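You operate a simulated robot arm through the tools that you are given. There is no shell and no other tool. Be economical: measure what you need, move in short steps, check, and stop when the job is done.

You run a simulated two-armed robot. Do the job below in one go: nothing can be reset, and whatever is moved stays where it is left.

JOB
Hold the drip tray on the sewing bench top steady with one hand, lift the white strap out of it with the other and set it down on the sewing bench top.

Only the result counts: the job must be done as asked and must still hold three seconds after the hand-in. Knocking over, shifting, dropping, spilling or breaking anything else fails it.

ROBOT AND FRAMES
Two 7-joint arms with four-finger grippers on one trunk, on a base that drives. Base frame: it is fixed to the floor where the robot stands at the start and does not move with it; the origin is under the middle of the robot, x ahead of it, y to its left, z up; the surface under the hand at the start is at about z = 0.8. Units: m, degrees, N and s.
The left shoulder is at the start at [0.04, 0.181, 1.13], the right one opposite. With the tool pointing down near the work surface each hand reaches from about 0.32 to 0.84 m from the robot's upright axis, wherever it stands, measured 20 degrees to its own side. Places, roughly: drip tray (20x23x12 cm) [0.6, 0.1, 0.8]; sewing bench top [0.6, 0.3, 0.8]. Payload 3.67 kg a hand.
Tool frame (each hand has its own): the origin (TCP) lies between the finger pads and is the grasp point; the fingertips stand 0.028 m ahead of it; z points along the fingers, y is the line along which they close. Largest opening 0.112 m; the body of the gripper starts 0.073 m behind the TCP.
Orientation is told as [roll, pitch, yaw] about the base's x, y, z axes, in that order, counted from this pose: with the fingers straight down and closing along the base's y, the tool's x points along the base's -x, its y along +y and its z along -z.

CONTROLS
- The arms move only by the tool send_rows. It takes "left_moves", "right_moves" or both (then of equal length, played together; a hand with none holds still); each is one flat list of numbers, 7 for each row, row after row: the shift along the tool's x, y, z in m, then the turn, a rotation vector about the tool's x, y, z in degrees, then the closure in counts, from 0 (fully open) to 255 (shut). In form: [tx, ty, tz, rx, ry, rz, hand, tx, ty, tz, rx, ry, rz, hand, ...]. A call has 1 to 10 rows; each row shifts and turns the commanded pose from where the row before left it, along the tool's axes as they then stand. A row lasts 0.2 s, in which the tool goes at most 0.05 m and 8.6 degrees; a call with a longer step from one row to the next is refused whole, and so is a gripper value outside its range. Where a pose cannot be reached the arm comes as near as it can. A force on the tool above 40 N (or 10 N above the force at the start of the call, whichever is more), or a blocked arm, ends the call early, and 0.2 s more pass. Each finger halts on what it meets, pressing with about 41 N; the grip force reading is that of the motor and also rises with nothing between the fingers. The clock runs only during rows and for 0.2 s after the last one: add rows that do not move to give the fingers time. The reply holds the time, the measured pose of the TCP, the force on the tool along the base axes, the opening and the grip force, in the units named above and with some noise, with the torque about the TCP (base axes, N m) and any sound that the robot's microphone picked up, and new pictures: "pictures" is both (left out), scene, wrist or none (wrist: the cameras of the hands that moved).
- Cameras (640 x 400 px; columns grow to the right, rows downward): "scene" is now at [0.1046, 0.0137, 1.3536]; the picture's right is [-0.08, -1.00, 0.00], its down [-0.56, 0.04, -0.83] and it looks along [0.83, -0.07, -0.56] (base axes); focal length 221 px, centre (320, 200). "left" rides on the left gripper at [0.06, 0.018, -0.104] in its tool frame; the picture's right is [-0.29, 0.96, 0.00], its down [-0.80, -0.24, -0.55] and it looks along [-0.53, -0.16, 0.83] (tool axes); focal length 234 px, centre (320, 200). "right" rides on the right gripper at [0.06, -0.018, -0.104] in its tool frame; the picture's right is [0.29, 0.96, 0.00], its down [-0.80, 0.24, -0.55] and it looks along [-0.53, 0.16, 0.83] (tool axes); focal length 234 px, centre (320, 200). There is no depth. A picture from a camera that has moved, and an enlarged one, comes with that camera's place and axes in the base frame and with its lens. The place of the scene camera against the robot may be out by one fixed shift of up to 0.025 m in any direction.
- slide_trunk(by): slides the trunk up (or, below 0, down) by that many m; the arms and the scene camera ride with it, the base frame stays. It gives what a move gives, with no picture.
- drive_base(legs): drives the robot by 1 to 6 legs, each [ahead, left, turn to the left] in m, m and degrees, along the robot's own axes; the way and the turn of a leg run together, so that a leg with both is an arc; at most 1.5 m and 180 degrees a leg. The arms and the cameras ride along, it lands a little off, and it stops where it bumps. It gives what a move gives, and a new picture of the scene camera.
- head_to(pan, tilt): turns the head with the scene camera to pan (to the left, within 86 degrees either way) and tilt (down, from -29 to 69), counted from straight ahead of the robot. It gives what a move gives, and a new picture of the scene camera.
- close_up(camera, box): a new picture of the part [left, top, right, bottom] of that camera's present view, enlarged. No time passes.
- sign_off(): hands the job in; it is judged then, once.

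Work in short steps. Places have to be worked out from the pictures, the camera data and where the tool is seen: move nearer, look again, correct. Check each grasp and each placing, and mend what went wrong. You have 120 turns and 260 pictures in all, those below and enlarged ones among them. Open the grippers and draw the arms clear of the work before you hand the job in, unless the task says otherwise; then end with one line.

The tools are called after "Call:" as name(argument=value, ...) on one line, values as JSON. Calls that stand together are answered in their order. send_rows: Moves the arms, as the interface text tells. Its arguments: {"type":"object","properties":{"left_moves":{"type":"array","items":{"type":"number"}},"right_moves":{"type":"array","items":{"type":"number"}},"pictures":{"type":"string","enum":["both","scene","wrist","none"]}},"required":[]} The other tools are called the same way: slide_trunk (by) slides the trunk up or down; drive_base (legs) drives the base; head_to (pan, tilt) turns the head that bears the scene camera; close_up (camera, box) takes an enlarged picture of a part of a camera's view; sign_off () hands the job in.

At the start:

```text
t: 0.0
left_eef_pos: [0.4723, 0.3477, 1.1905]
left_orientation: [0.0, 0.0, 0.0]
left_wrist_force: [-0.1, 0.0, -0.2]
left_wrist_torque: [0.01, 0.0, 0.02]
left_finger_gap: 0.1121
left_finger_force: 0.1
right_eef_pos: [0.5057, -0.0455, 1.1197]
right_orientation: [0.0, 0.0, 0.0]
right_wrist_force: [1.3, 0.0, 0.1]
right_wrist_torque: [-0.03, -0.01, 0.0]
right_finger_gap: 0.112
right_finger_force: 0.1
trunk travel left (down, up): [-0.25, 0.264]
robot x, y, heading: [0.0035, 0.0008, -0.2]
head pan, tilt: [-4.6, 33.9]
```

scene: 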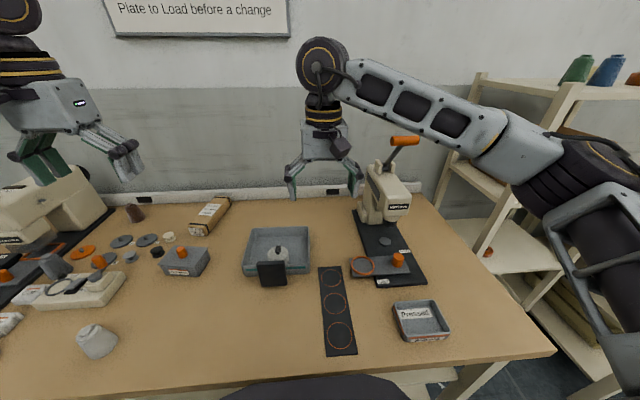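
right: 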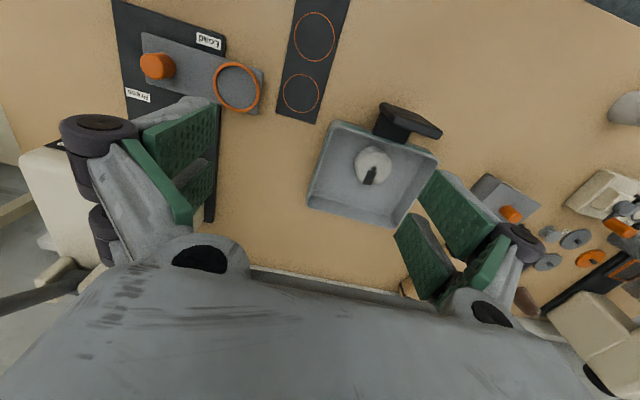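
left: 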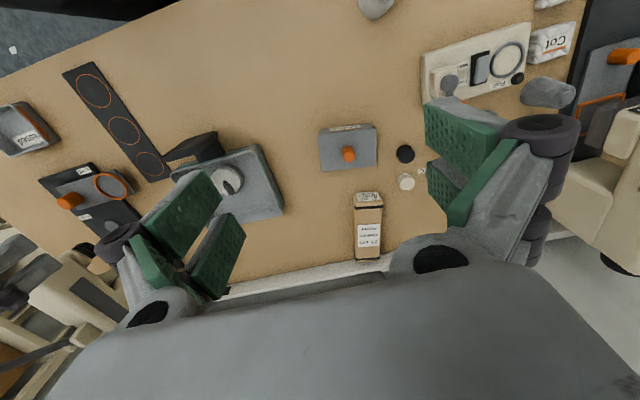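

The tray with a white object in it is ahead; I'll look closer at the tray from the scene and both wrist cameras.

Call:
close_up(camera="scene", box=[220, 210, 340, 300])

Call:
close_up(camera="right", box=[290, 90, 450, 240])

Call:
close_up(camera="left", box=[150, 120, 300, 230])

```text
4.44 times, centred on (280, 255) of scene
camera zoom: at [0.1046, 0.0137, 1.3536], right [-0.08, -1.0, 0.0], down [-0.56, 0.04, -0.83], along [0.83, -0.07, -0.56], focal length 983 px, centre (498, -44)
```

zoom: 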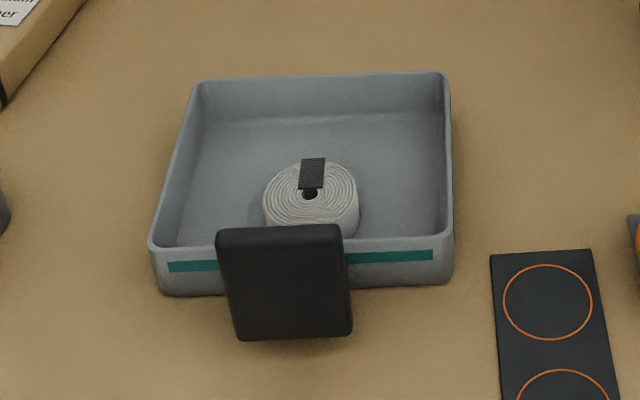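

```text
2.67 times, centred on (370, 165) of right
camera zoom: at [0.4459, -0.0632, 1.2232], right [-0.29, 0.96, 0.0], down [0.8, 0.24, 0.55], along [0.53, 0.16, -0.83], focal length 624 px, centre (187, 293)
```

zoom: 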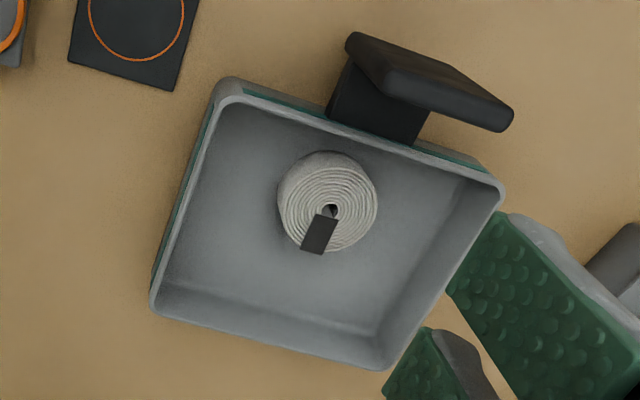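

```text
3.64 times, centred on (225, 175) of left
camera zoom: at [0.4132, 0.3666, 1.2942], right [0.29, 0.96, 0.0], down [0.8, -0.24, 0.55], along [0.53, -0.16, -0.83], focal length 852 px, centre (666, 291)
```

zoom: 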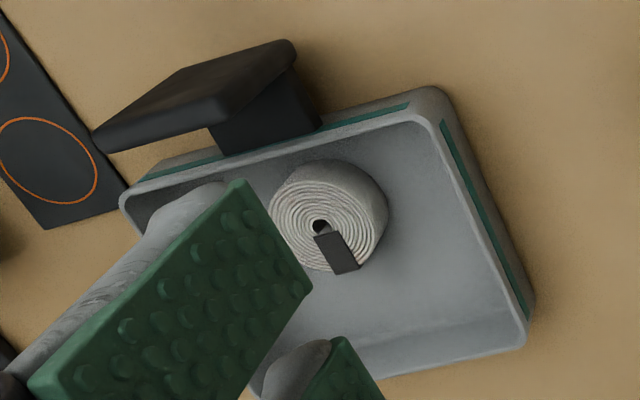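

The strap is a roll about 7 cm wide at (0.60, 0.086), top at z≈0.83. The tray spans x 0.54–0.71 and y −0.01–0.187, with its rim at z≈0.837. I plan to pinch the left wall near the far corner with the left hand, so I'm moving it above there.

Call:
send_rows(left_moves=[-0.026, -0.017, 0.029, 0, 0, 0, 60, -0.026, -0.017, 0.029, 0, 0, 0, 120, -0.026, -0.017, 0.029, 0, 0, 0, 120, -0.026, -0.017, 0.029, 0, 0, 0, 120, -0.026, -0.017, 0.029, 0, 0, 0, 120, -0.026, -0.017, 0.029, 0, 0, 0, 120, -0.026, -0.017, 0.029, 0, 0, 0, 120, -0.026, -0.017, 0.029, 0, 0, 0, 120, 0, 0, 0, 6, 0, 0, 120, 0, 0, 0, 6, 0, 0, 120])

```text
t: 2.2
left_eef_pos: [0.6701, 0.216, 0.9606]
left_orientation: [-12.1, 0.1, 0.0]
left_wrist_force: [-0.2, -0.2, -0.3]
left_wrist_torque: [0.02, 0.04, -0.01]
left_finger_gap: 0.0593
left_finger_force: 0.0
left hand out of reach, approached as far as the arm can: row 8
right_eef_pos: [0.5051, -0.0446, 1.1192]
right_orientation: [-0.1, -0.1, 0.1]
right_wrist_force: [0.9, 0.0, 0.3]
right_wrist_torque: [-0.04, -0.04, 0.0]
right_finger_gap: 0.112
right_finger_force: 0.2
trunk travel left (down, up): [-0.25, 0.264]
robot x, y, heading: [0.0026, -0.0001, 0.2]
head pan, tilt: [-4.6, 33.9]
camera scene: at [0.1054, 0.0141, 1.3535], right [-0.08, -1.0, 0.0], down [-0.56, 0.04, -0.83], along [0.83, -0.07, -0.56], focal length 221 px, centre (320, 200)
camera left: at [0.6105, 0.2575, 1.0576], right [0.29, 0.94, -0.2], down [0.8, -0.12, 0.59], along [0.53, -0.33, -0.78], focal length 234 px, centre (320, 200)
```

scene: 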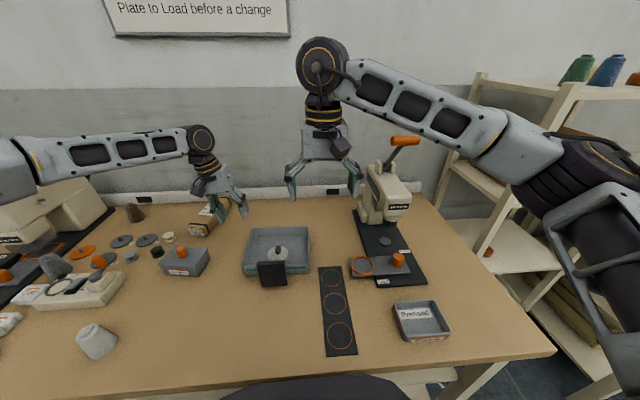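
left: 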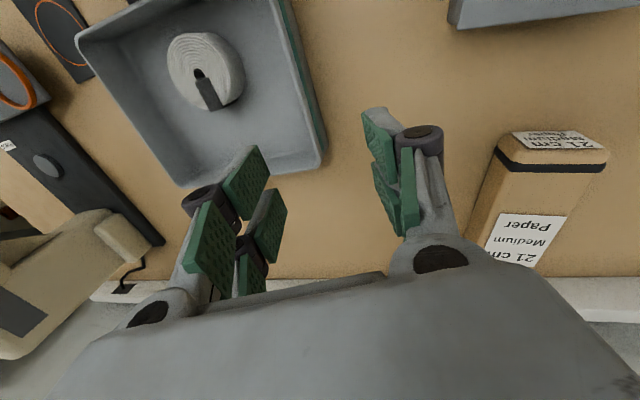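

The left hand hangs above and left of the wall, whose centre line I put at y≈0.18. I'll go down most of the way and check.

Call:
send_rows(left_moves=[0, -0.003, 0.028, 0, 0, 0, 120, 0, -0.003, 0.028, 0, 0, 0, 120, 0, -0.002, 0.02, 0, 0, 0, 120])

Call:
close_up(camera="left", box=[140, 0, 460, 300])

Call:
close_up(camera="scene", box=[180, 170, 340, 300])

```text
t: 3.0
left_eef_pos: [0.6633, 0.1982, 0.8908]
left_orientation: [-12.1, -0.1, 0.0]
left_wrist_force: [0.6, -0.6, 0.0]
left_wrist_torque: [-0.04, -0.03, 0.01]
left_finger_gap: 0.059
left_finger_force: 0.1
left hand out of reach, approached as far as the arm can: row 3
right_eef_pos: [0.5038, -0.0447, 1.12]
right_orientation: [-0.1, 0.1, 0.0]
right_wrist_force: [-0.1, -0.2, 0.6]
right_wrist_torque: [-0.01, 0.0, -0.01]
right_finger_gap: 0.1119
right_finger_force: 0.0
trunk travel left (down, up): [-0.25, 0.264]
robot x, y, heading: [-0.0019, -0.001, 0.1]
head pan, tilt: [-4.6, 33.9]
camera scene: at [0.1044, 0.0139, 1.3536], right [-0.08, -1.0, 0.0], down [-0.56, 0.04, -0.83], along [0.83, -0.07, -0.56], focal length 221 px, centre (320, 200)
camera left: at [0.6032, 0.2382, 0.9872], right [0.29, 0.94, -0.2], down [0.8, -0.12, 0.59], along [0.53, -0.33, -0.78], focal length 234 px, centre (320, 200)
```

scene: 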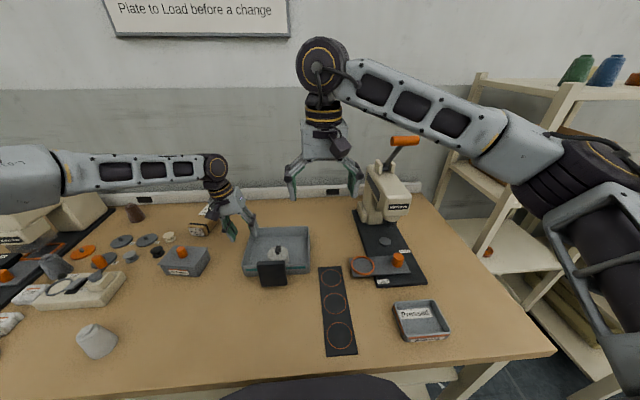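
left: 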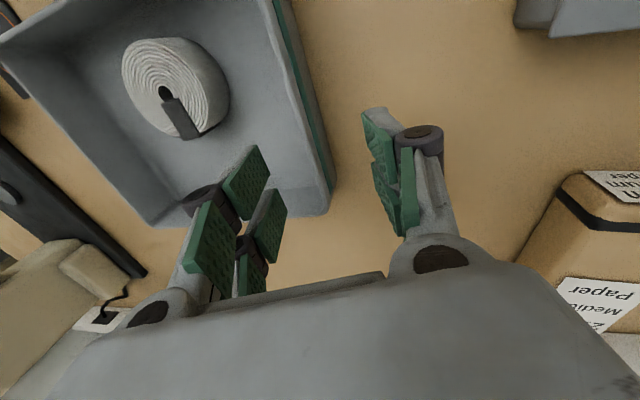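

```text
1.33 times, centred on (300, 150) of left
camera zoom: at [0.6032, 0.2382, 0.9872], right [0.29, 0.94, -0.2], down [0.8, -0.12, 0.59], along [0.53, -0.33, -0.78], focal length 312 px, centre (347, 267)
```

zoom: 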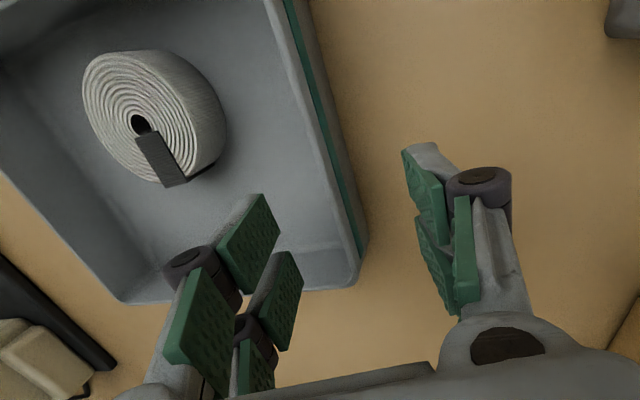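

```text
3.08 times, centred on (260, 235) of scene
camera zoom: at [0.1044, 0.0139, 1.3536], right [-0.08, -1.0, 0.0], down [-0.56, 0.04, -0.83], along [0.83, -0.07, -0.56], focal length 681 px, centre (505, 92)
```

zoom: 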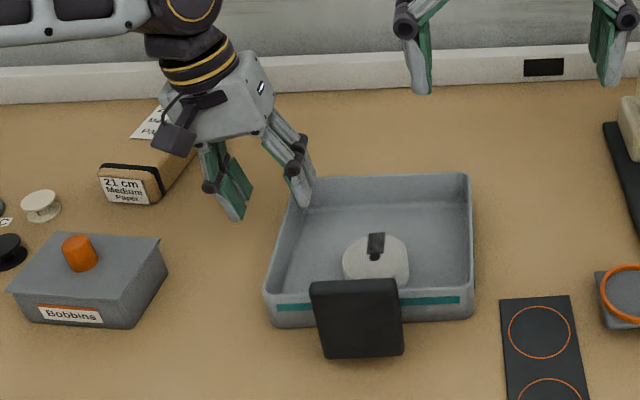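

The arm is at its reach limit at x≈0.663, so I'll back off toward x≈0.655 first and read the pose.

Call:
send_rows(left_moves=[0.012, 0, 0, 0, 0, 0, 120, 0, 0, 0, 0, 0, 0, 120], pictures="none")

```text
t: 3.6
left_eef_pos: [0.6516, 0.1974, 0.8902]
left_orientation: [-12.0, 0.0, 0.0]
left_wrist_force: [-1.0, -0.3, 0.9]
left_wrist_torque: [0.0, -0.01, 0.0]
left_finger_gap: 0.0591
left_finger_force: 0.2
right_eef_pos: [0.5055, -0.0458, 1.1199]
right_orientation: [0.0, 0.0, 0.0]
right_wrist_force: [-0.4, 0.6, -0.2]
right_wrist_torque: [0.0, 0.0, -0.01]
right_finger_gap: 0.1121
right_finger_force: 0.0
trunk travel left (down, up): [-0.25, 0.264]
robot x, y, heading: [-0.0014, 0.0023, -0.3]
head pan, tilt: [-4.6, 33.9]
```

The pose now follows the command. Descending to straddle the wall.

Call:
send_rows(left_moves=[0, -0.0073, 0.01, 0, 0, 0, 120, 0, 0, 0.017, 0, 0, 0, 120, 0, 0, 0.0175, 0, 0, 0, 120, 0, 0, 0, 0, 0, 0, 120])

Call:
close_up(camera="scene", box=[200, 190, 320, 290])

```text
t: 4.6
left_eef_pos: [0.6416, 0.1884, 0.8545]
left_orientation: [-12.0, 0.0, 0.0]
left_wrist_force: [0.1, -0.2, 0.3]
left_wrist_torque: [-0.02, 0.04, 0.0]
left_finger_gap: 0.0592
left_finger_force: 0.1
left hand out of reach, approached as far as the arm can: row 2, 3
right_eef_pos: [0.5052, -0.0448, 1.1192]
right_orientation: [-0.1, 0.0, 0.0]
right_wrist_force: [-0.7, -0.8, -0.4]
right_wrist_torque: [0.01, -0.02, -0.02]
right_finger_gap: 0.1121
right_finger_force: 0.2
trunk travel left (down, up): [-0.25, 0.264]
robot x, y, heading: [0.0012, 0.0004, 0.1]
head pan, tilt: [-4.6, 33.9]
camera scene: at [0.1048, 0.0135, 1.3536], right [-0.08, -1.0, 0.0], down [-0.56, 0.04, -0.83], along [0.83, -0.07, -0.56], focal length 221 px, centre (320, 200)
camera left: at [0.5815, 0.2278, 0.9514], right [0.29, 0.94, -0.2], down [0.8, -0.12, 0.59], along [0.53, -0.33, -0.78], focal length 234 px, centre (320, 200)
```

scene: 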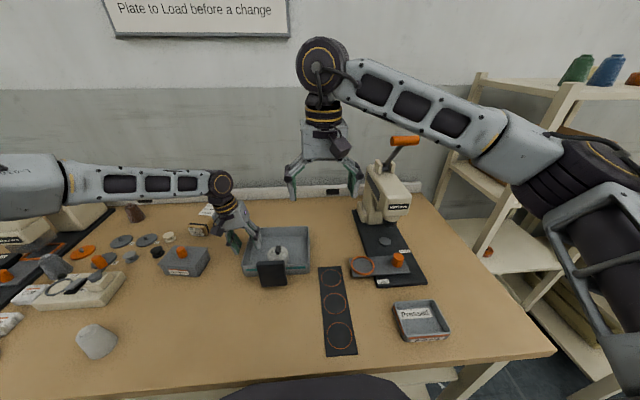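
left: 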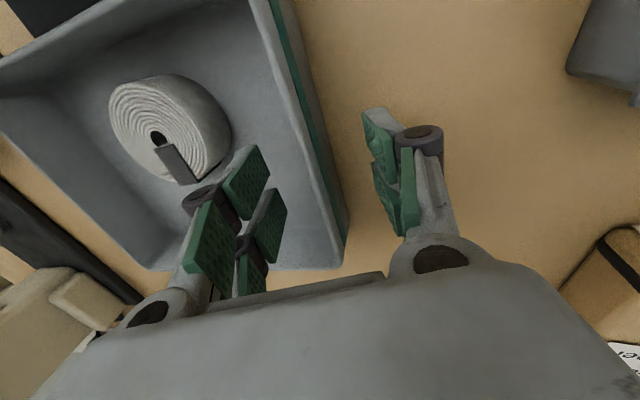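

```text
4.00 times, centred on (260, 240) of scene
camera zoom: at [0.1048, 0.0135, 1.3536], right [-0.08, -1.0, 0.0], down [-0.56, 0.04, -0.83], along [0.83, -0.07, -0.56], focal length 885 px, centre (560, 40)
```

zoom: 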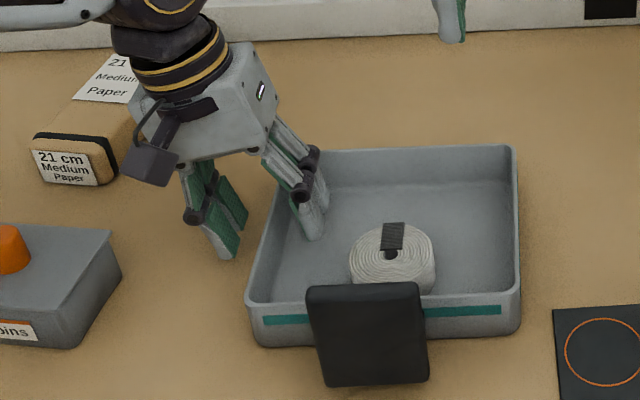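

The reach shrinks as the hand lowers, so the shoulder is too high. I'll raise the left hand clear, lower the trunk and retry.

Call:
send_rows(left_moves=[0, 0, -0.03, 0, 0, 0, 120, 0, 0, -0.04, 0, 0, 0, 120, 0, 0, -0.04, 0, 0, 0, 120, 0, 0, -0.03, 0, 0, 0, 120], pictures="none")

Call:
slide_trunk(by=-0.1)

Call:
send_rows(left_moves=[-0.02, 0, 0, 0, 0, 0, 120, -0.02, 0, 0, 0, 0, 0, 120, 0, 0, 0, 0, 0, 0, 120])

```text
t: 5.6
left_eef_pos: [0.6414, 0.2199, 0.9906]
left_orientation: [-12.0, 0.1, 0.1]
left_wrist_force: [-0.8, -0.6, 0.5]
left_wrist_torque: [0.0, -0.04, 0.02]
left_finger_gap: 0.0593
left_finger_force: 0.1
right_eef_pos: [0.5047, -0.0451, 1.1199]
right_orientation: [0.0, 0.0, -0.1]
right_wrist_force: [-0.8, 0.0, 0.9]
right_wrist_torque: [-0.03, 0.03, 0.03]
right_finger_gap: 0.1119
right_finger_force: 0.1
trunk travel left (down, up): [-0.25, 0.264]
robot x, y, heading: [0.0008, 0.0021, 0.1]
head pan, tilt: [-4.6, 33.9]
```

```text
t: 6.9
left_eef_pos: [0.6407, 0.2195, 0.8897]
left_orientation: [-12.0, 0.0, -0.1]
left_wrist_force: [0.1, -0.5, 0.6]
left_wrist_torque: [-0.01, 0.02, 0.01]
left_finger_gap: 0.0592
left_finger_force: 0.1
right_eef_pos: [0.5049, -0.0438, 1.0199]
right_orientation: [0.0, -0.1, 0.0]
right_wrist_force: [1.1, -0.3, 0.1]
right_wrist_torque: [0.01, -0.01, 0.0]
right_finger_gap: 0.1119
right_finger_force: 0.2
trunk travel left (down, up): [-0.15, 0.364]
robot x, y, heading: [-0.0002, 0.0023, 0.1]
head pan, tilt: [-4.6, 33.9]
```

```text
t: 7.7
left_eef_pos: [0.6813, 0.2189, 0.8893]
left_orientation: [-11.9, 0.0, 0.1]
left_wrist_force: [0.3, -0.5, 0.1]
left_wrist_torque: [-0.02, 0.0, 0.0]
left_finger_gap: 0.0596
left_finger_force: 0.1
right_eef_pos: [0.5051, -0.0445, 1.0207]
right_orientation: [0.0, 0.0, 0.0]
right_wrist_force: [1.3, -0.4, -0.1]
right_wrist_torque: [0.02, 0.02, 0.04]
right_finger_gap: 0.1122
right_finger_force: 0.1
trunk travel left (down, up): [-0.15, 0.364]
robot x, y, heading: [-0.0022, 0.002, -0.0]
head pan, tilt: [-4.6, 33.9]
camera scene: at [0.1043, 0.0136, 1.2535], right [-0.08, -1.0, 0.0], down [-0.56, 0.04, -0.83], along [0.83, -0.07, -0.56], focal length 221 px, centre (320, 200)
camera left: at [0.6213, 0.2586, 0.9873], right [0.29, 0.94, -0.2], down [0.8, -0.12, 0.59], along [0.53, -0.33, -0.78], focal length 234 px, centre (320, 200)
```

scene: 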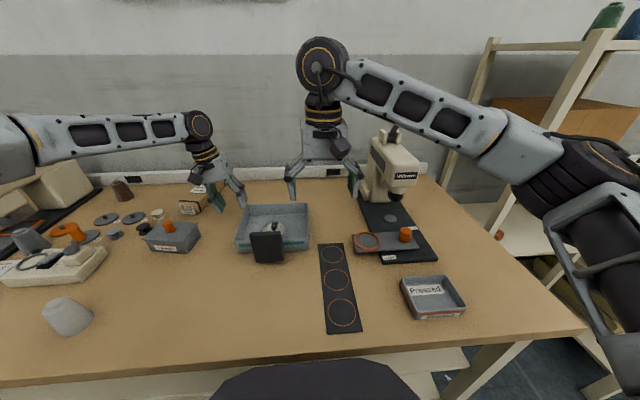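
left: 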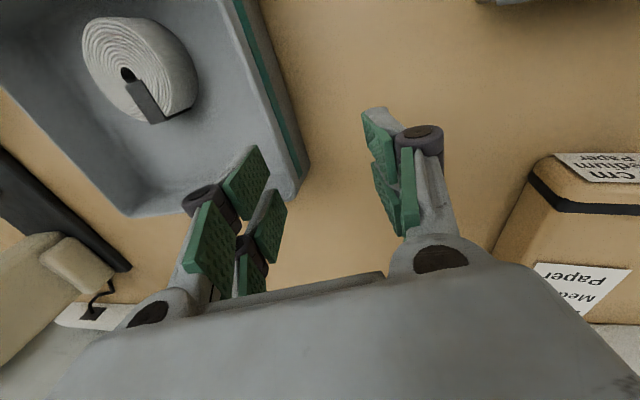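

Lowering the trunk restored the reach. Shifting sideways and then descending over the left wall.

Call:
send_rows(left_moves=[0.004, -0.029, 0, 0, 0, 0, 120, 0, 0, 0.016, 0, 0, 0, 120, 0, 0, 0.015, 0, 0, 0, 120, 0, 0, 0.015, 0, 0, 0, 120, 0, 0, 0, 0, 0, 0, 120])

Call:
close_up(camera="scene", box=[190, 160, 320, 270])

```text
t: 8.9
left_eef_pos: [0.6728, 0.1828, 0.8521]
left_orientation: [-12.1, -0.2, 0.1]
left_wrist_force: [0.5, -0.1, -1.1]
left_wrist_torque: [0.02, 0.02, -0.01]
left_finger_gap: 0.0591
left_finger_force: 0.1
left hand out of reach, approached as far as the arm can: row 4
right_eef_pos: [0.5055, -0.0449, 1.0195]
right_orientation: [0.0, 0.0, 0.0]
right_wrist_force: [-0.1, -0.5, 0.2]
right_wrist_torque: [0.0, -0.01, 0.0]
right_finger_gap: 0.1121
right_finger_force: 0.0
trunk travel left (down, up): [-0.15, 0.364]
robot x, y, heading: [0.001, 0.0007, -0.0]
head pan, tilt: [-4.6, 33.9]
camera scene: at [0.1046, 0.0135, 1.2535], right [-0.08, -1.0, 0.0], down [-0.56, 0.04, -0.83], along [0.83, -0.07, -0.56], focal length 221 px, centre (320, 200)
camera left: at [0.6134, 0.2236, 0.9486], right [0.29, 0.94, -0.2], down [0.8, -0.12, 0.59], along [0.53, -0.33, -0.78], focal length 234 px, centre (320, 200)
```

scene: 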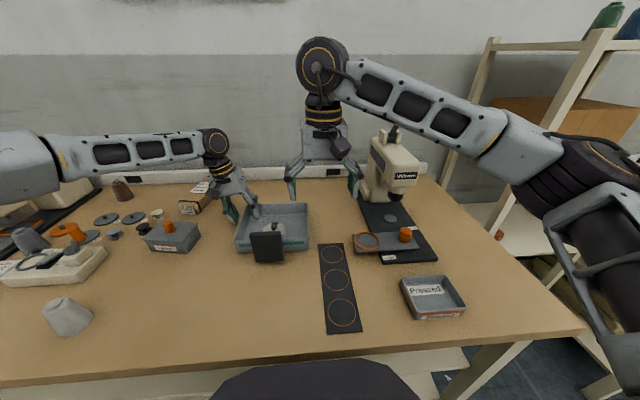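
left: 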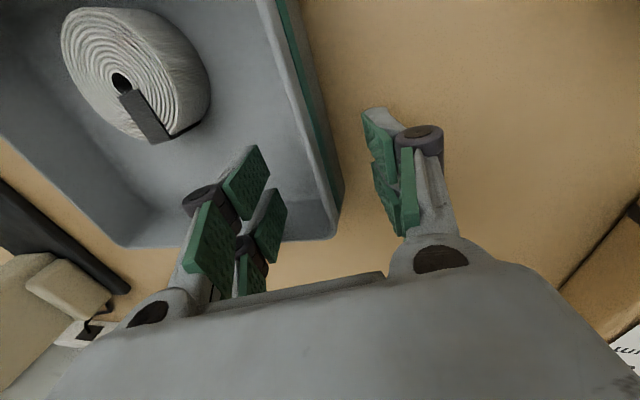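

```text
3.64 times, centred on (255, 215) of scene
camera zoom: at [0.1046, 0.0135, 1.2535], right [-0.08, -1.0, 0.0], down [-0.56, 0.04, -0.83], along [0.83, -0.07, -0.56], focal length 804 px, centre (556, 146)
```

zoom: 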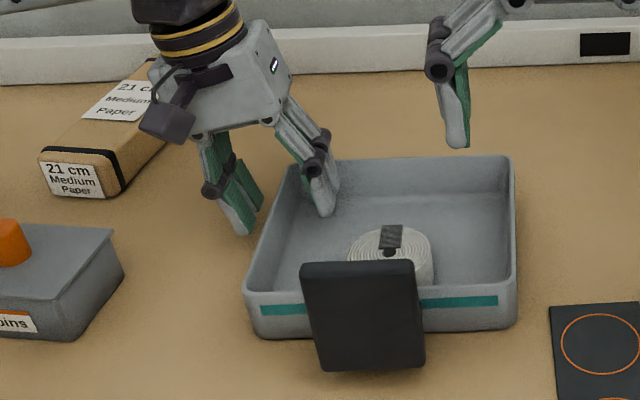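

The fingers straddle the wall. I'll go down slightly and close partway to check centring.

Call:
send_rows(left_moves=[0.004, 0, 0.008, 0, 0, 0, 120, 0, 0, 0, 0, 0, 0, 170, 0, 0, 0, 0, 0, 0, 195, 0, 0, 0, 0, 0, 0, 195])

Call:
close_up(camera="scene", box=[200, 170, 290, 240])

Call:
close_up(camera="left", box=[180, 60, 420, 260])

```text
t: 9.9
left_eef_pos: [0.6686, 0.1816, 0.8436]
left_orientation: [-12.0, 0.0, 0.0]
left_wrist_force: [-0.4, -0.8, 0.6]
left_wrist_torque: [-0.02, -0.02, 0.02]
left_finger_gap: 0.0261
left_finger_force: 0.0
right_eef_pos: [0.505, -0.0445, 1.0201]
right_orientation: [0.0, 0.0, 0.0]
right_wrist_force: [-0.4, 0.5, -0.2]
right_wrist_torque: [0.0, -0.02, -0.03]
right_finger_gap: 0.112
right_finger_force: 0.0
trunk travel left (down, up): [-0.15, 0.364]
robot x, y, heading: [0.0006, 0.0019, 0.0]
head pan, tilt: [-4.6, 33.9]
camera scene: at [0.1047, 0.0136, 1.2535], right [-0.08, -1.0, 0.0], down [-0.56, 0.04, -0.83], along [0.83, -0.07, -0.56], focal length 221 px, centre (320, 200)
camera left: at [0.6099, 0.2219, 0.9414], right [0.29, 0.94, -0.2], down [0.8, -0.12, 0.59], along [0.53, -0.33, -0.78], focal length 234 px, centre (320, 200)
```

scene: 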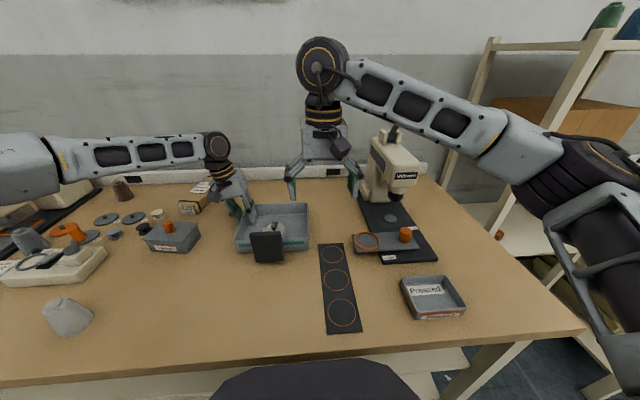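
left: 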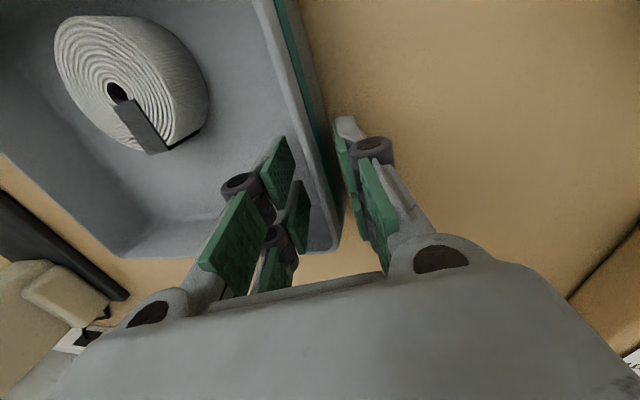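

```text
5.71 times, centred on (245, 205) of scene
camera zoom: at [0.1047, 0.0136, 1.2535], right [-0.08, -1.0, 0.0], down [-0.56, 0.04, -0.83], along [0.83, -0.07, -0.56], focal length 1264 px, centre (749, 171)
```

zoom: 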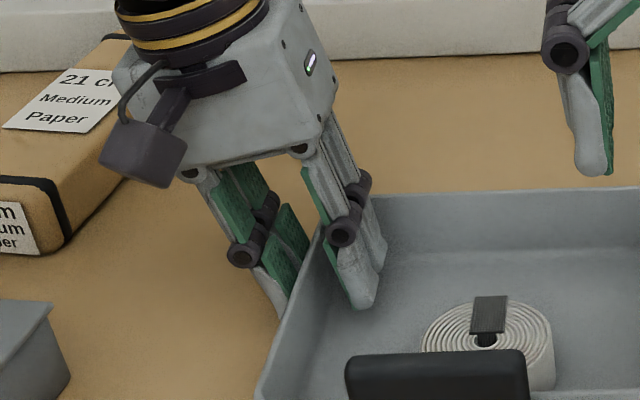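

```text
2.00 times, centred on (300, 160) of left
camera zoom: at [0.6099, 0.2219, 0.9414], right [0.29, 0.94, -0.2], down [0.8, -0.12, 0.59], along [0.53, -0.33, -0.78], focal length 468 px, centre (360, 280)
```

zoom: 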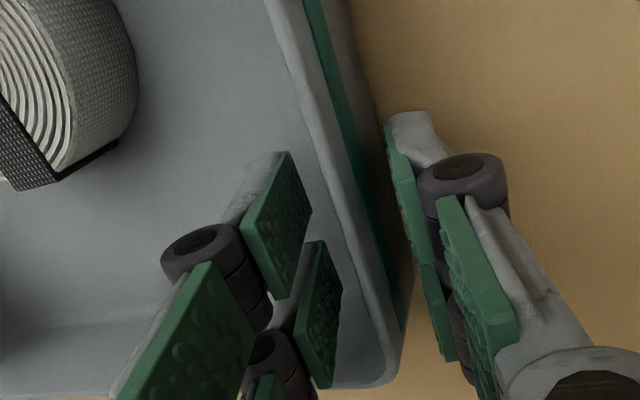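

The wall sits between the pads, about centred. Closing the grip.

Call:
send_rows(left_moves=[0, 0, 0, 0, 0, 0, 215, 0, 0, 0, 0, 0, 0, 230, 0, 0, 0, 0, 0, 0, 245, 0, 0, 0, 0, 0, 0, 255, 0, 0, 0, 0, 0, 0, 255])

Call:
close_up(camera="scene", box=[200, 170, 330, 270])

Call:
close_up(camera="right", box=[260, 0, 580, 300])

```text
t: 11.1
left_eef_pos: [0.6684, 0.1816, 0.8432]
left_orientation: [-12.1, 0.0, 0.0]
left_wrist_force: [1.1, 0.6, 1.8]
left_wrist_torque: [0.32, 0.26, -0.09]
left_finger_gap: 0.0061
left_finger_force: 40.5
right_eef_pos: [0.5046, -0.0455, 1.0198]
right_orientation: [0.1, 0.0, 0.0]
right_wrist_force: [0.5, -0.6, 1.1]
right_wrist_torque: [0.0, 0.01, -0.03]
right_finger_gap: 0.1118
right_finger_force: 0.0
trunk travel left (down, up): [-0.15, 0.364]
robot x, y, heading: [0.0019, -0.0011, -0.2]
head pan, tilt: [-4.6, 33.9]
camera scene: at [0.1046, 0.0136, 1.2535], right [-0.08, -1.0, 0.0], down [-0.56, 0.04, -0.83], along [0.83, -0.07, -0.56], focal length 221 px, centre (320, 200)
camera left: at [0.6099, 0.2219, 0.9417], right [0.29, 0.94, -0.2], down [0.8, -0.12, 0.59], along [0.53, -0.33, -0.78], focal length 234 px, centre (320, 200)
```

scene: 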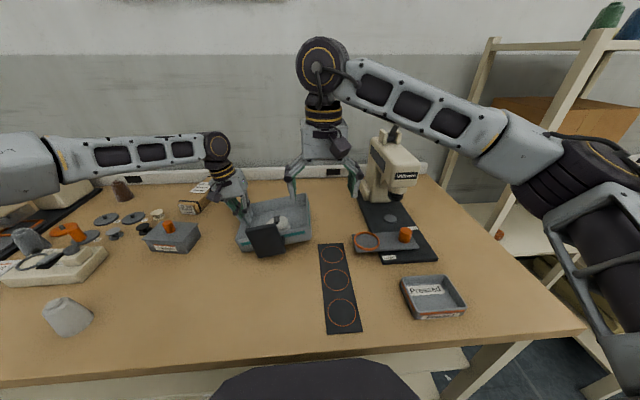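
left: 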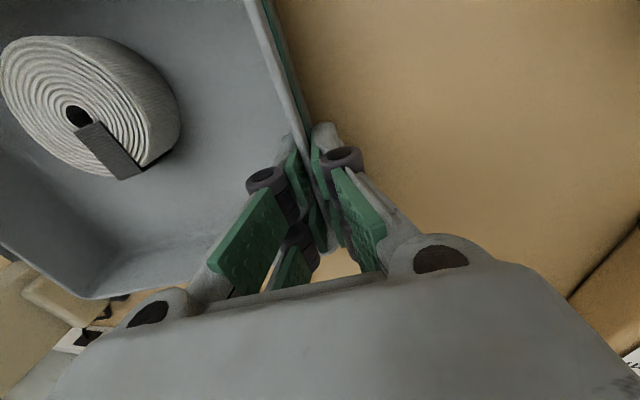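

```text
4.00 times, centred on (265, 220) of scene
camera zoom: at [0.1046, 0.0136, 1.2535], right [-0.08, -1.0, 0.0], down [-0.56, 0.04, -0.83], along [0.83, -0.07, -0.56], focal length 885 px, centre (540, 120)
```

zoom: 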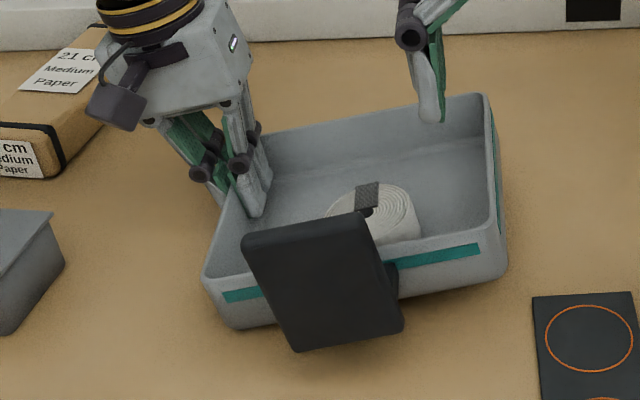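

```text
1.33 times, centred on (420, 150) of right
camera zoom: at [0.4458, -0.0633, 1.1232], right [-0.29, 0.96, 0.0], down [0.8, 0.24, 0.55], along [0.53, 0.16, -0.83], focal length 312 px, centre (187, 267)
```

zoom: 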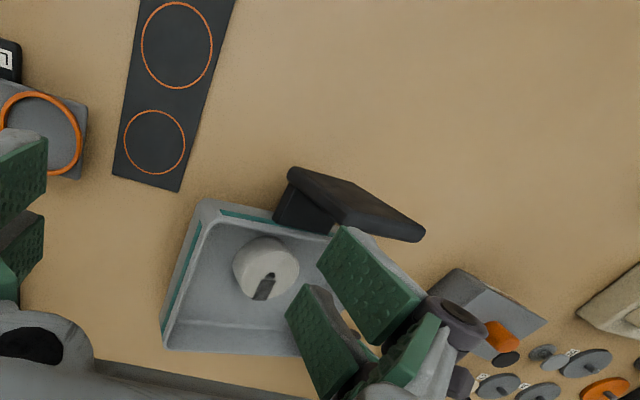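

The pads squared up on the wall and tilted the tray by the hand's 12° tilt. I'll rotate the hand back upright slowly, so the tray settles flat.

Call:
send_rows(left_moves=[0, 0, 0, -2, 0, 0, 255, 0, 0, 0, -2, 0, 0, 255, 0, 0, 0, -2, 0, 0, 255, 0, 0, 0, -2, 0, 0, 255, 0, 0, 0, -2, 0, 0, 255, 0, 0, 0, -2, 0, 0, 255, 0, 0, 0, 0, 0, 0, 255])

Call:
close_up(camera="scene", box=[200, 170, 330, 270])

Call:
close_up(camera="right", box=[260, 0, 580, 300])

```text
t: 12.7
left_eef_pos: [0.6508, 0.194, 0.8494]
left_orientation: [-0.1, 0.0, 0.0]
left_wrist_force: [0.7, -0.8, -0.8]
left_wrist_torque: [-0.02, -0.06, 0.12]
left_finger_gap: 0.0062
left_finger_force: 41.1
left hand out of reach, approached as far as the arm can: row 2, 3, 4, 5, 6
right_eef_pos: [0.5047, -0.0459, 1.0193]
right_orientation: [0.0, 0.0, -0.1]
right_wrist_force: [0.1, 0.0, -0.6]
right_wrist_torque: [0.0, 0.01, -0.03]
right_finger_gap: 0.1122
right_finger_force: 0.0
trunk travel left (down, up): [-0.15, 0.364]
robot x, y, heading: [-0.0019, 0.0012, 0.3]
head pan, tilt: [-4.6, 33.9]
camera scene: at [0.1049, 0.0136, 1.2534], right [-0.08, -1.0, 0.0], down [-0.56, 0.04, -0.83], along [0.83, -0.07, -0.56], focal length 221 px, centre (320, 200)
camera left: at [0.5908, 0.2129, 0.9513], right [0.29, 0.96, 0.0], down [0.8, -0.24, 0.56], along [0.53, -0.16, -0.83], focal length 234 px, centre (320, 200)
```

scene: 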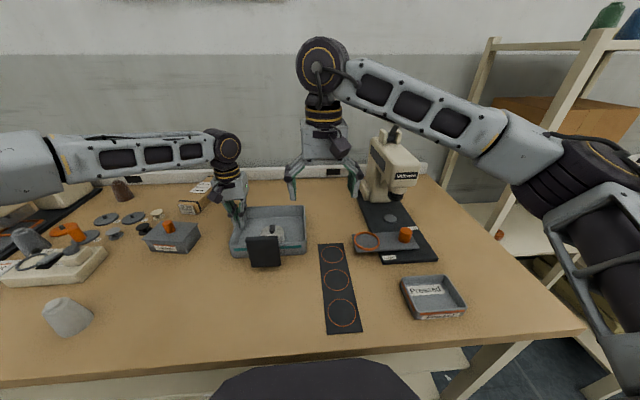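
left: 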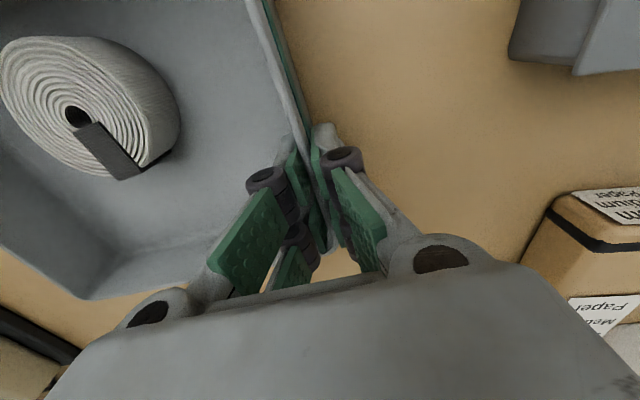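

```text
4.00 times, centred on (265, 220) of scene
camera zoom: at [0.1049, 0.0136, 1.2534], right [-0.08, -1.0, 0.0], down [-0.56, 0.04, -0.83], along [0.83, -0.07, -0.56], focal length 885 px, centre (540, 120)
```

zoom: 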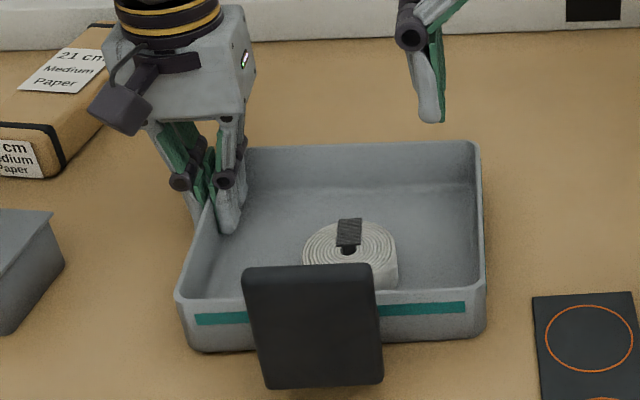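

```text
1.33 times, centred on (420, 150) of right
camera zoom: at [0.4462, -0.0632, 1.123], right [-0.29, 0.96, 0.0], down [0.8, 0.24, 0.55], along [0.53, 0.16, -0.83], focal length 312 px, centre (187, 267)
```

zoom: 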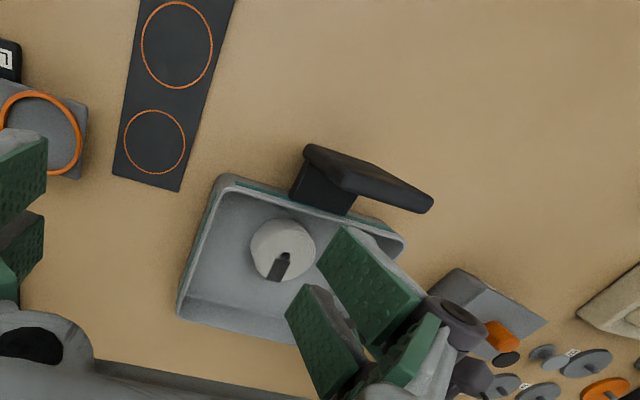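

The tray is level again but about 2 cm nearer and 1 cm left, because of the reach limit. I'll carry it back by driving the base a little while gripping, then lower it with the trunk.

Call:
drive_base(legs=[[0.018, -0.012, 0]])

Call:
slide_trunk(by=-0.004)

Call:
close_up(camera="scene", box=[200, 170, 330, 270])

```text
t: 13.5
left_eef_pos: [0.6673, 0.1816, 0.848]
left_orientation: [-0.1, 0.0, -0.1]
left_wrist_force: [0.7, 0.5, -1.1]
left_wrist_torque: [-0.05, -0.01, -0.16]
left_finger_gap: 0.006
left_finger_force: 40.9
right_eef_pos: [0.5225, -0.0556, 1.0202]
right_orientation: [0.0, 0.0, 0.1]
right_wrist_force: [-0.5, 0.4, -0.2]
right_wrist_torque: [0.03, 0.02, -0.01]
right_finger_gap: 0.1121
right_finger_force: 0.1
trunk travel left (down, up): [-0.15, 0.364]
robot x, y, heading: [0.0152, -0.0097, 0.2]
head pan, tilt: [-4.6, 33.9]
camera scene: at [0.1227, 0.0018, 1.2534], right [-0.08, -1.0, 0.0], down [-0.56, 0.04, -0.83], along [0.83, -0.07, -0.56], focal length 221 px, centre (320, 200)
```

scene: 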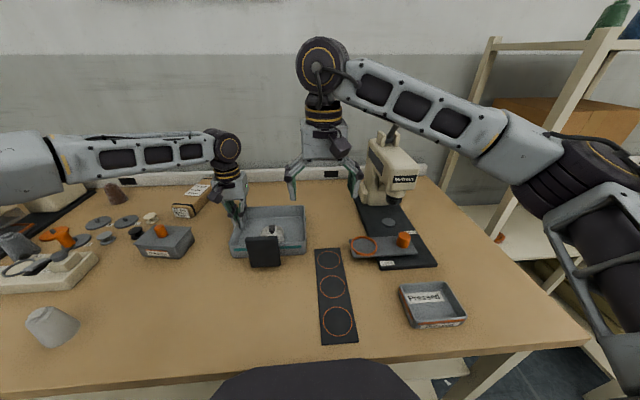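

```text
t: 14.1
left_eef_pos: [0.6659, 0.1815, 0.8444]
left_orientation: [-0.1, 0.0, 0.2]
left_wrist_force: [-0.5, 1.0, 8.4]
left_wrist_torque: [0.04, 1.21, 0.02]
left_finger_gap: 0.0059
left_finger_force: 41.1
right_eef_pos: [0.5218, -0.0566, 1.0162]
right_orientation: [0.0, 0.0, 0.1]
right_wrist_force: [-0.8, 0.1, 1.0]
right_wrist_torque: [-0.02, 0.01, 0.0]
right_finger_gap: 0.1122
right_finger_force: 0.0
trunk travel left (down, up): [-0.146, 0.368]
robot x, y, heading: [0.0175, -0.0114, -0.2]
head pan, tilt: [-4.6, 33.9]
```

```text
4.00 times, centred on (265, 220) of scene
camera zoom: at [0.1219, 0.0014, 1.2495], right [-0.08, -1.0, 0.0], down [-0.56, 0.04, -0.83], along [0.83, -0.07, -0.56], focal length 885 px, centre (540, 120)
```

zoom: 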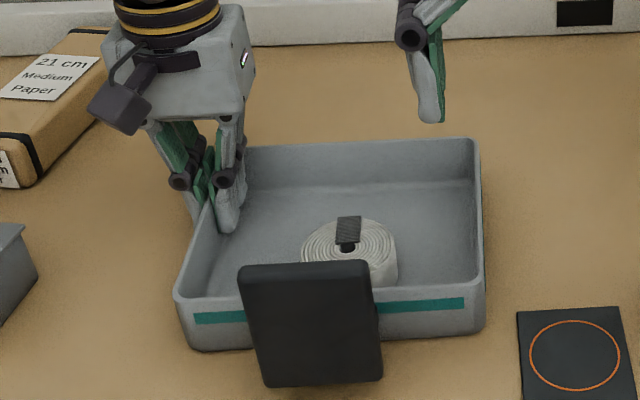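

8 N of upward force shows the tray is resting firmly on the bench, about where it started. Now I'll find the roll with the right camera.

Call:
close_up(camera="right", box=[260, 60, 500, 260])

Call:
close_up(camera="left", box=[0, 0, 400, 320])

```text
2.00 times, centred on (380, 160) of right
camera zoom: at [0.4632, -0.0751, 1.1192], right [-0.29, 0.96, 0.0], down [0.8, 0.24, 0.55], along [0.53, 0.16, -0.83], focal length 468 px, centre (200, 280)
```

zoom: 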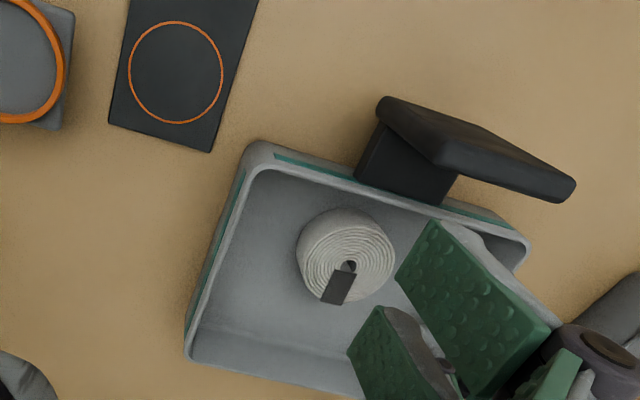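

```text
1.25 times, centred on (200, 160) of left
camera zoom: at [0.6078, 0.2013, 0.9483], right [0.29, 0.96, 0.0], down [0.8, -0.24, 0.56], along [0.53, -0.16, -0.83], focal length 293 px, centre (470, 250)
```

zoom: 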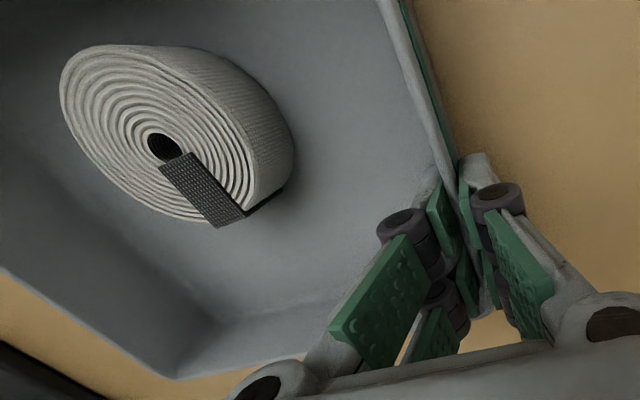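

Triangulating both wrist views puts the roll centre at about (0.60, 0.079), top at z≈0.833. Moving the right hand above it and partway down.

Call:
send_rows(right_moves=[-0.0195, 0.0339, 0, 0, 0, 0, 40, -0.0195, 0.0339, 0, 0, 0, 0, 40, -0.0195, 0.0339, 0, 0, 0, 0, 40, -0.0195, 0.0339, 0, 0, 0, 0, 40, 0, 0, 0.035, 0, 0, 0, 40, 0, 0, 0.035, 0, 0, 0, 40, 0, 0, 0, 0, 0, 0, 40])

Call:
close_up(camera="scene", box=[190, 130, 350, 270])

```text
t: 15.7
left_eef_pos: [0.6674, 0.1823, 0.8449]
left_orientation: [-0.1, -0.3, 0.0]
left_wrist_force: [-1.2, -0.6, 10.4]
left_wrist_torque: [-0.02, 0.08, 0.1]
left_finger_gap: 0.0058
left_finger_force: 41.1
right_eef_pos: [0.5987, 0.0801, 0.9459]
right_orientation: [0.0, -0.1, -0.1]
right_wrist_force: [-0.1, 0.2, -0.4]
right_wrist_torque: [-0.01, 0.0, -0.02]
right_finger_gap: 0.0944
right_finger_force: 0.1
trunk travel left (down, up): [-0.146, 0.368]
robot x, y, heading: [0.0182, -0.0126, 0.2]
head pan, tilt: [-4.6, 33.9]
camera scene: at [0.1211, 0.0015, 1.2495], right [-0.08, -1.0, 0.0], down [-0.56, 0.04, -0.83], along [0.83, -0.07, -0.56], focal length 221 px, centre (320, 200)
camera right: at [0.5394, 0.0626, 1.0495], right [-0.29, 0.96, 0.0], down [0.8, 0.24, 0.56], along [0.53, 0.16, -0.83], focal length 234 px, centre (320, 200)
```

scene: 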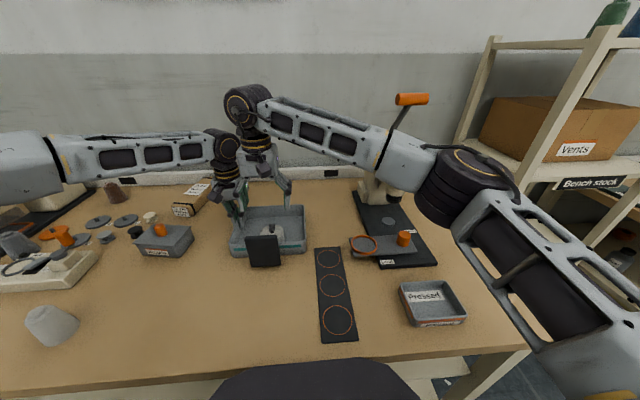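
right: 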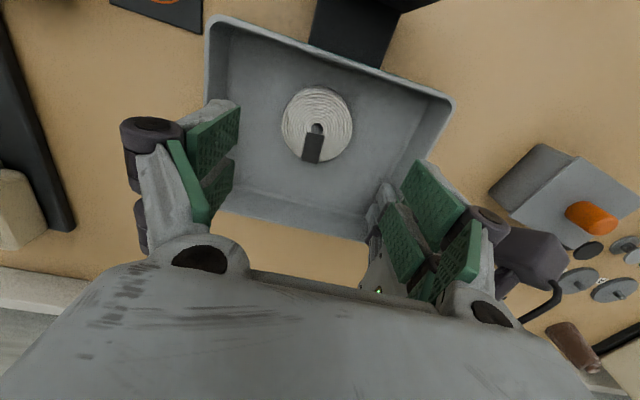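

```text
2.86 times, centred on (270, 200) of scene
camera zoom: at [0.1211, 0.0015, 1.2495], right [-0.08, -1.0, 0.0], down [-0.56, 0.04, -0.83], along [0.83, -0.07, -0.56], focal length 632 px, centre (463, 200)
```

zoom: 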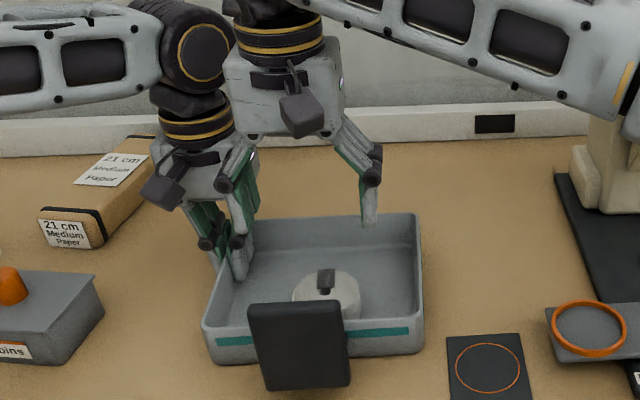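

The roll is centred under the right hand at (0.599, 0.079) and the clearance to the left hand looks fine. Descending.

Call:
send_rows(right_moves=[0, -0.001, 0.03, 0, 0, 0, 40, 0, 0, 0.03, 0, 0, 0, 40, 0, 0, 0.02, 0, 0, 0, 40, 0, 0, 0.012, 0, 0, 0, 40, 0, 0, 0.01, 0, 0, 0, 40, 0, 0, 0, 0, 0, 0, 40])

Call:
close_up(camera="scene", box=[190, 150, 350, 280])

```text
t: 17.1
left_eef_pos: [0.6655, 0.1818, 0.8458]
left_orientation: [-0.1, -0.2, 0.0]
left_wrist_force: [0.8, 2.1, 11.2]
left_wrist_torque: [0.04, -0.25, 0.09]
left_finger_gap: 0.0058
left_finger_force: 41.3
right_eef_pos: [0.6006, 0.0777, 0.8428]
right_orientation: [0.0, 0.0, 0.0]
right_wrist_force: [0.5, 0.3, 0.3]
right_wrist_torque: [0.01, -0.01, 0.01]
right_finger_gap: 0.0945
right_finger_force: 0.1
trunk travel left (down, up): [-0.146, 0.368]
robot x, y, heading: [0.0186, -0.0103, -0.2]
head pan, tilt: [-4.6, 33.9]
camera scene: at [0.1212, 0.0016, 1.2495], right [-0.08, -1.0, 0.0], down [-0.56, 0.04, -0.83], along [0.83, -0.07, -0.56], focal length 221 px, centre (320, 200)
camera right: at [0.5404, 0.0592, 0.9467], right [-0.29, 0.96, 0.0], down [0.8, 0.24, 0.55], along [0.53, 0.16, -0.83], focal length 234 px, centre (320, 200)
```

scene: 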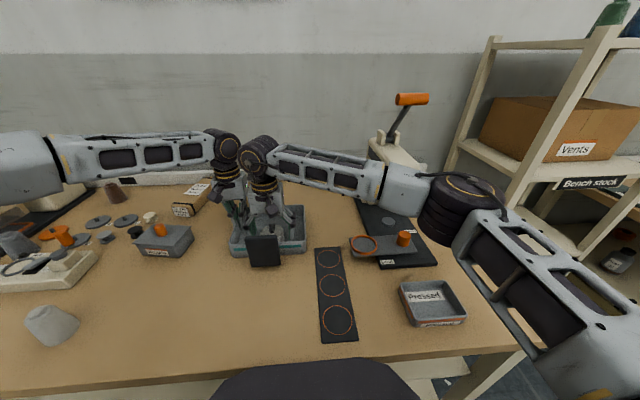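
right: 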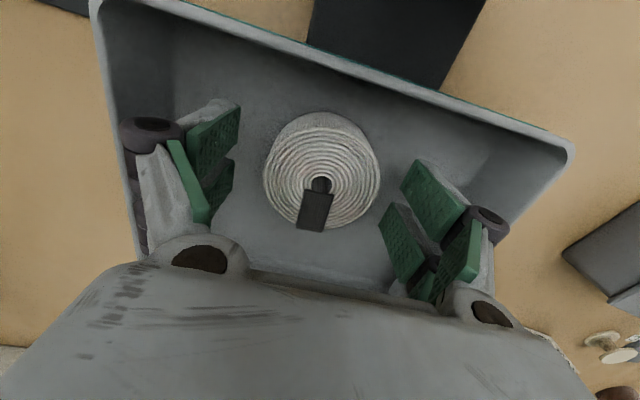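

```text
3.08 times, centred on (270, 215) of scene
camera zoom: at [0.1212, 0.0016, 1.2495], right [-0.08, -1.0, 0.0], down [-0.56, 0.04, -0.83], along [0.83, -0.07, -0.56], focal length 681 px, centre (474, 154)
```

zoom: 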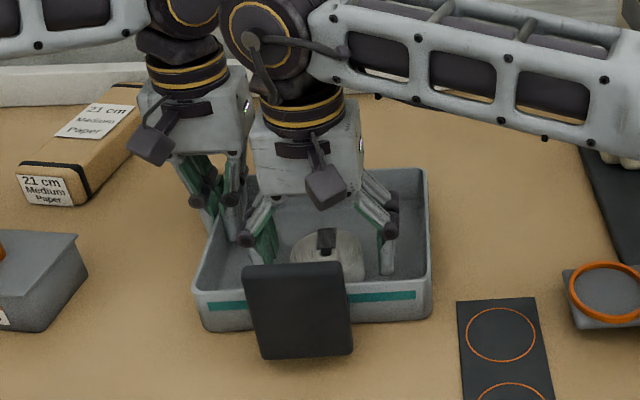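

The roll sits between the right-hand pads. Closing gradually on it.

Call:
send_rows(right_moves=[0, 0, 0, 0, 0, 0, 70, 0, 0, 0, 0, 0, 0, 90, 0, 0, 0, 0, 0, 0, 105, 0, 0, 0, 0, 0, 0, 120, 0, 0, 0, 0, 0, 0, 130, 0, 0, 0, 0, 0, 0, 130])

```text
t: 18.5
left_eef_pos: [0.6677, 0.1818, 0.8449]
left_orientation: [-0.2, -0.1, 0.0]
left_wrist_force: [3.1, 0.7, 10.8]
left_wrist_torque: [0.04, -0.11, 0.1]
left_finger_gap: 0.0061
left_finger_force: 40.9
right_eef_pos: [0.6, 0.0775, 0.8442]
right_orientation: [0.0, -0.2, 0.0]
right_wrist_force: [-0.3, -0.1, 3.4]
right_wrist_torque: [-0.03, -0.03, 0.0]
right_finger_gap: 0.0639
right_finger_force: 40.7
trunk travel left (down, up): [-0.146, 0.368]
robot x, y, heading: [0.0137, -0.0116, -0.2]
head pan, tilt: [-4.6, 33.9]
camera scene: at [0.1211, 0.0016, 1.2495], right [-0.08, -1.0, 0.0], down [-0.56, 0.04, -0.83], along [0.83, -0.07, -0.56], focal length 221 px, centre (320, 200)
camera right: at [0.5405, 0.0592, 0.9472], right [-0.29, 0.96, 0.0], down [0.8, 0.24, 0.55], along [0.53, 0.16, -0.83], focal length 234 px, centre (320, 200)
```

scene: 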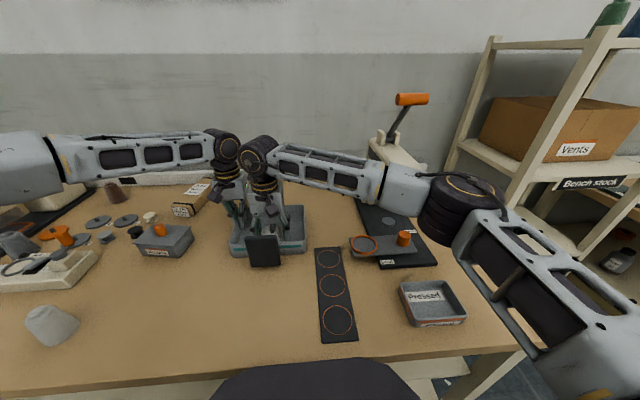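
right: 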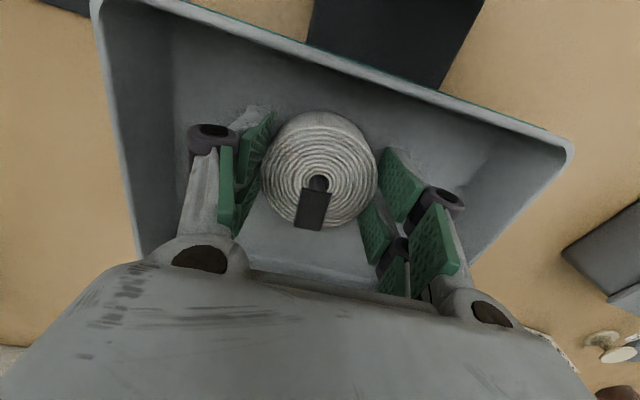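

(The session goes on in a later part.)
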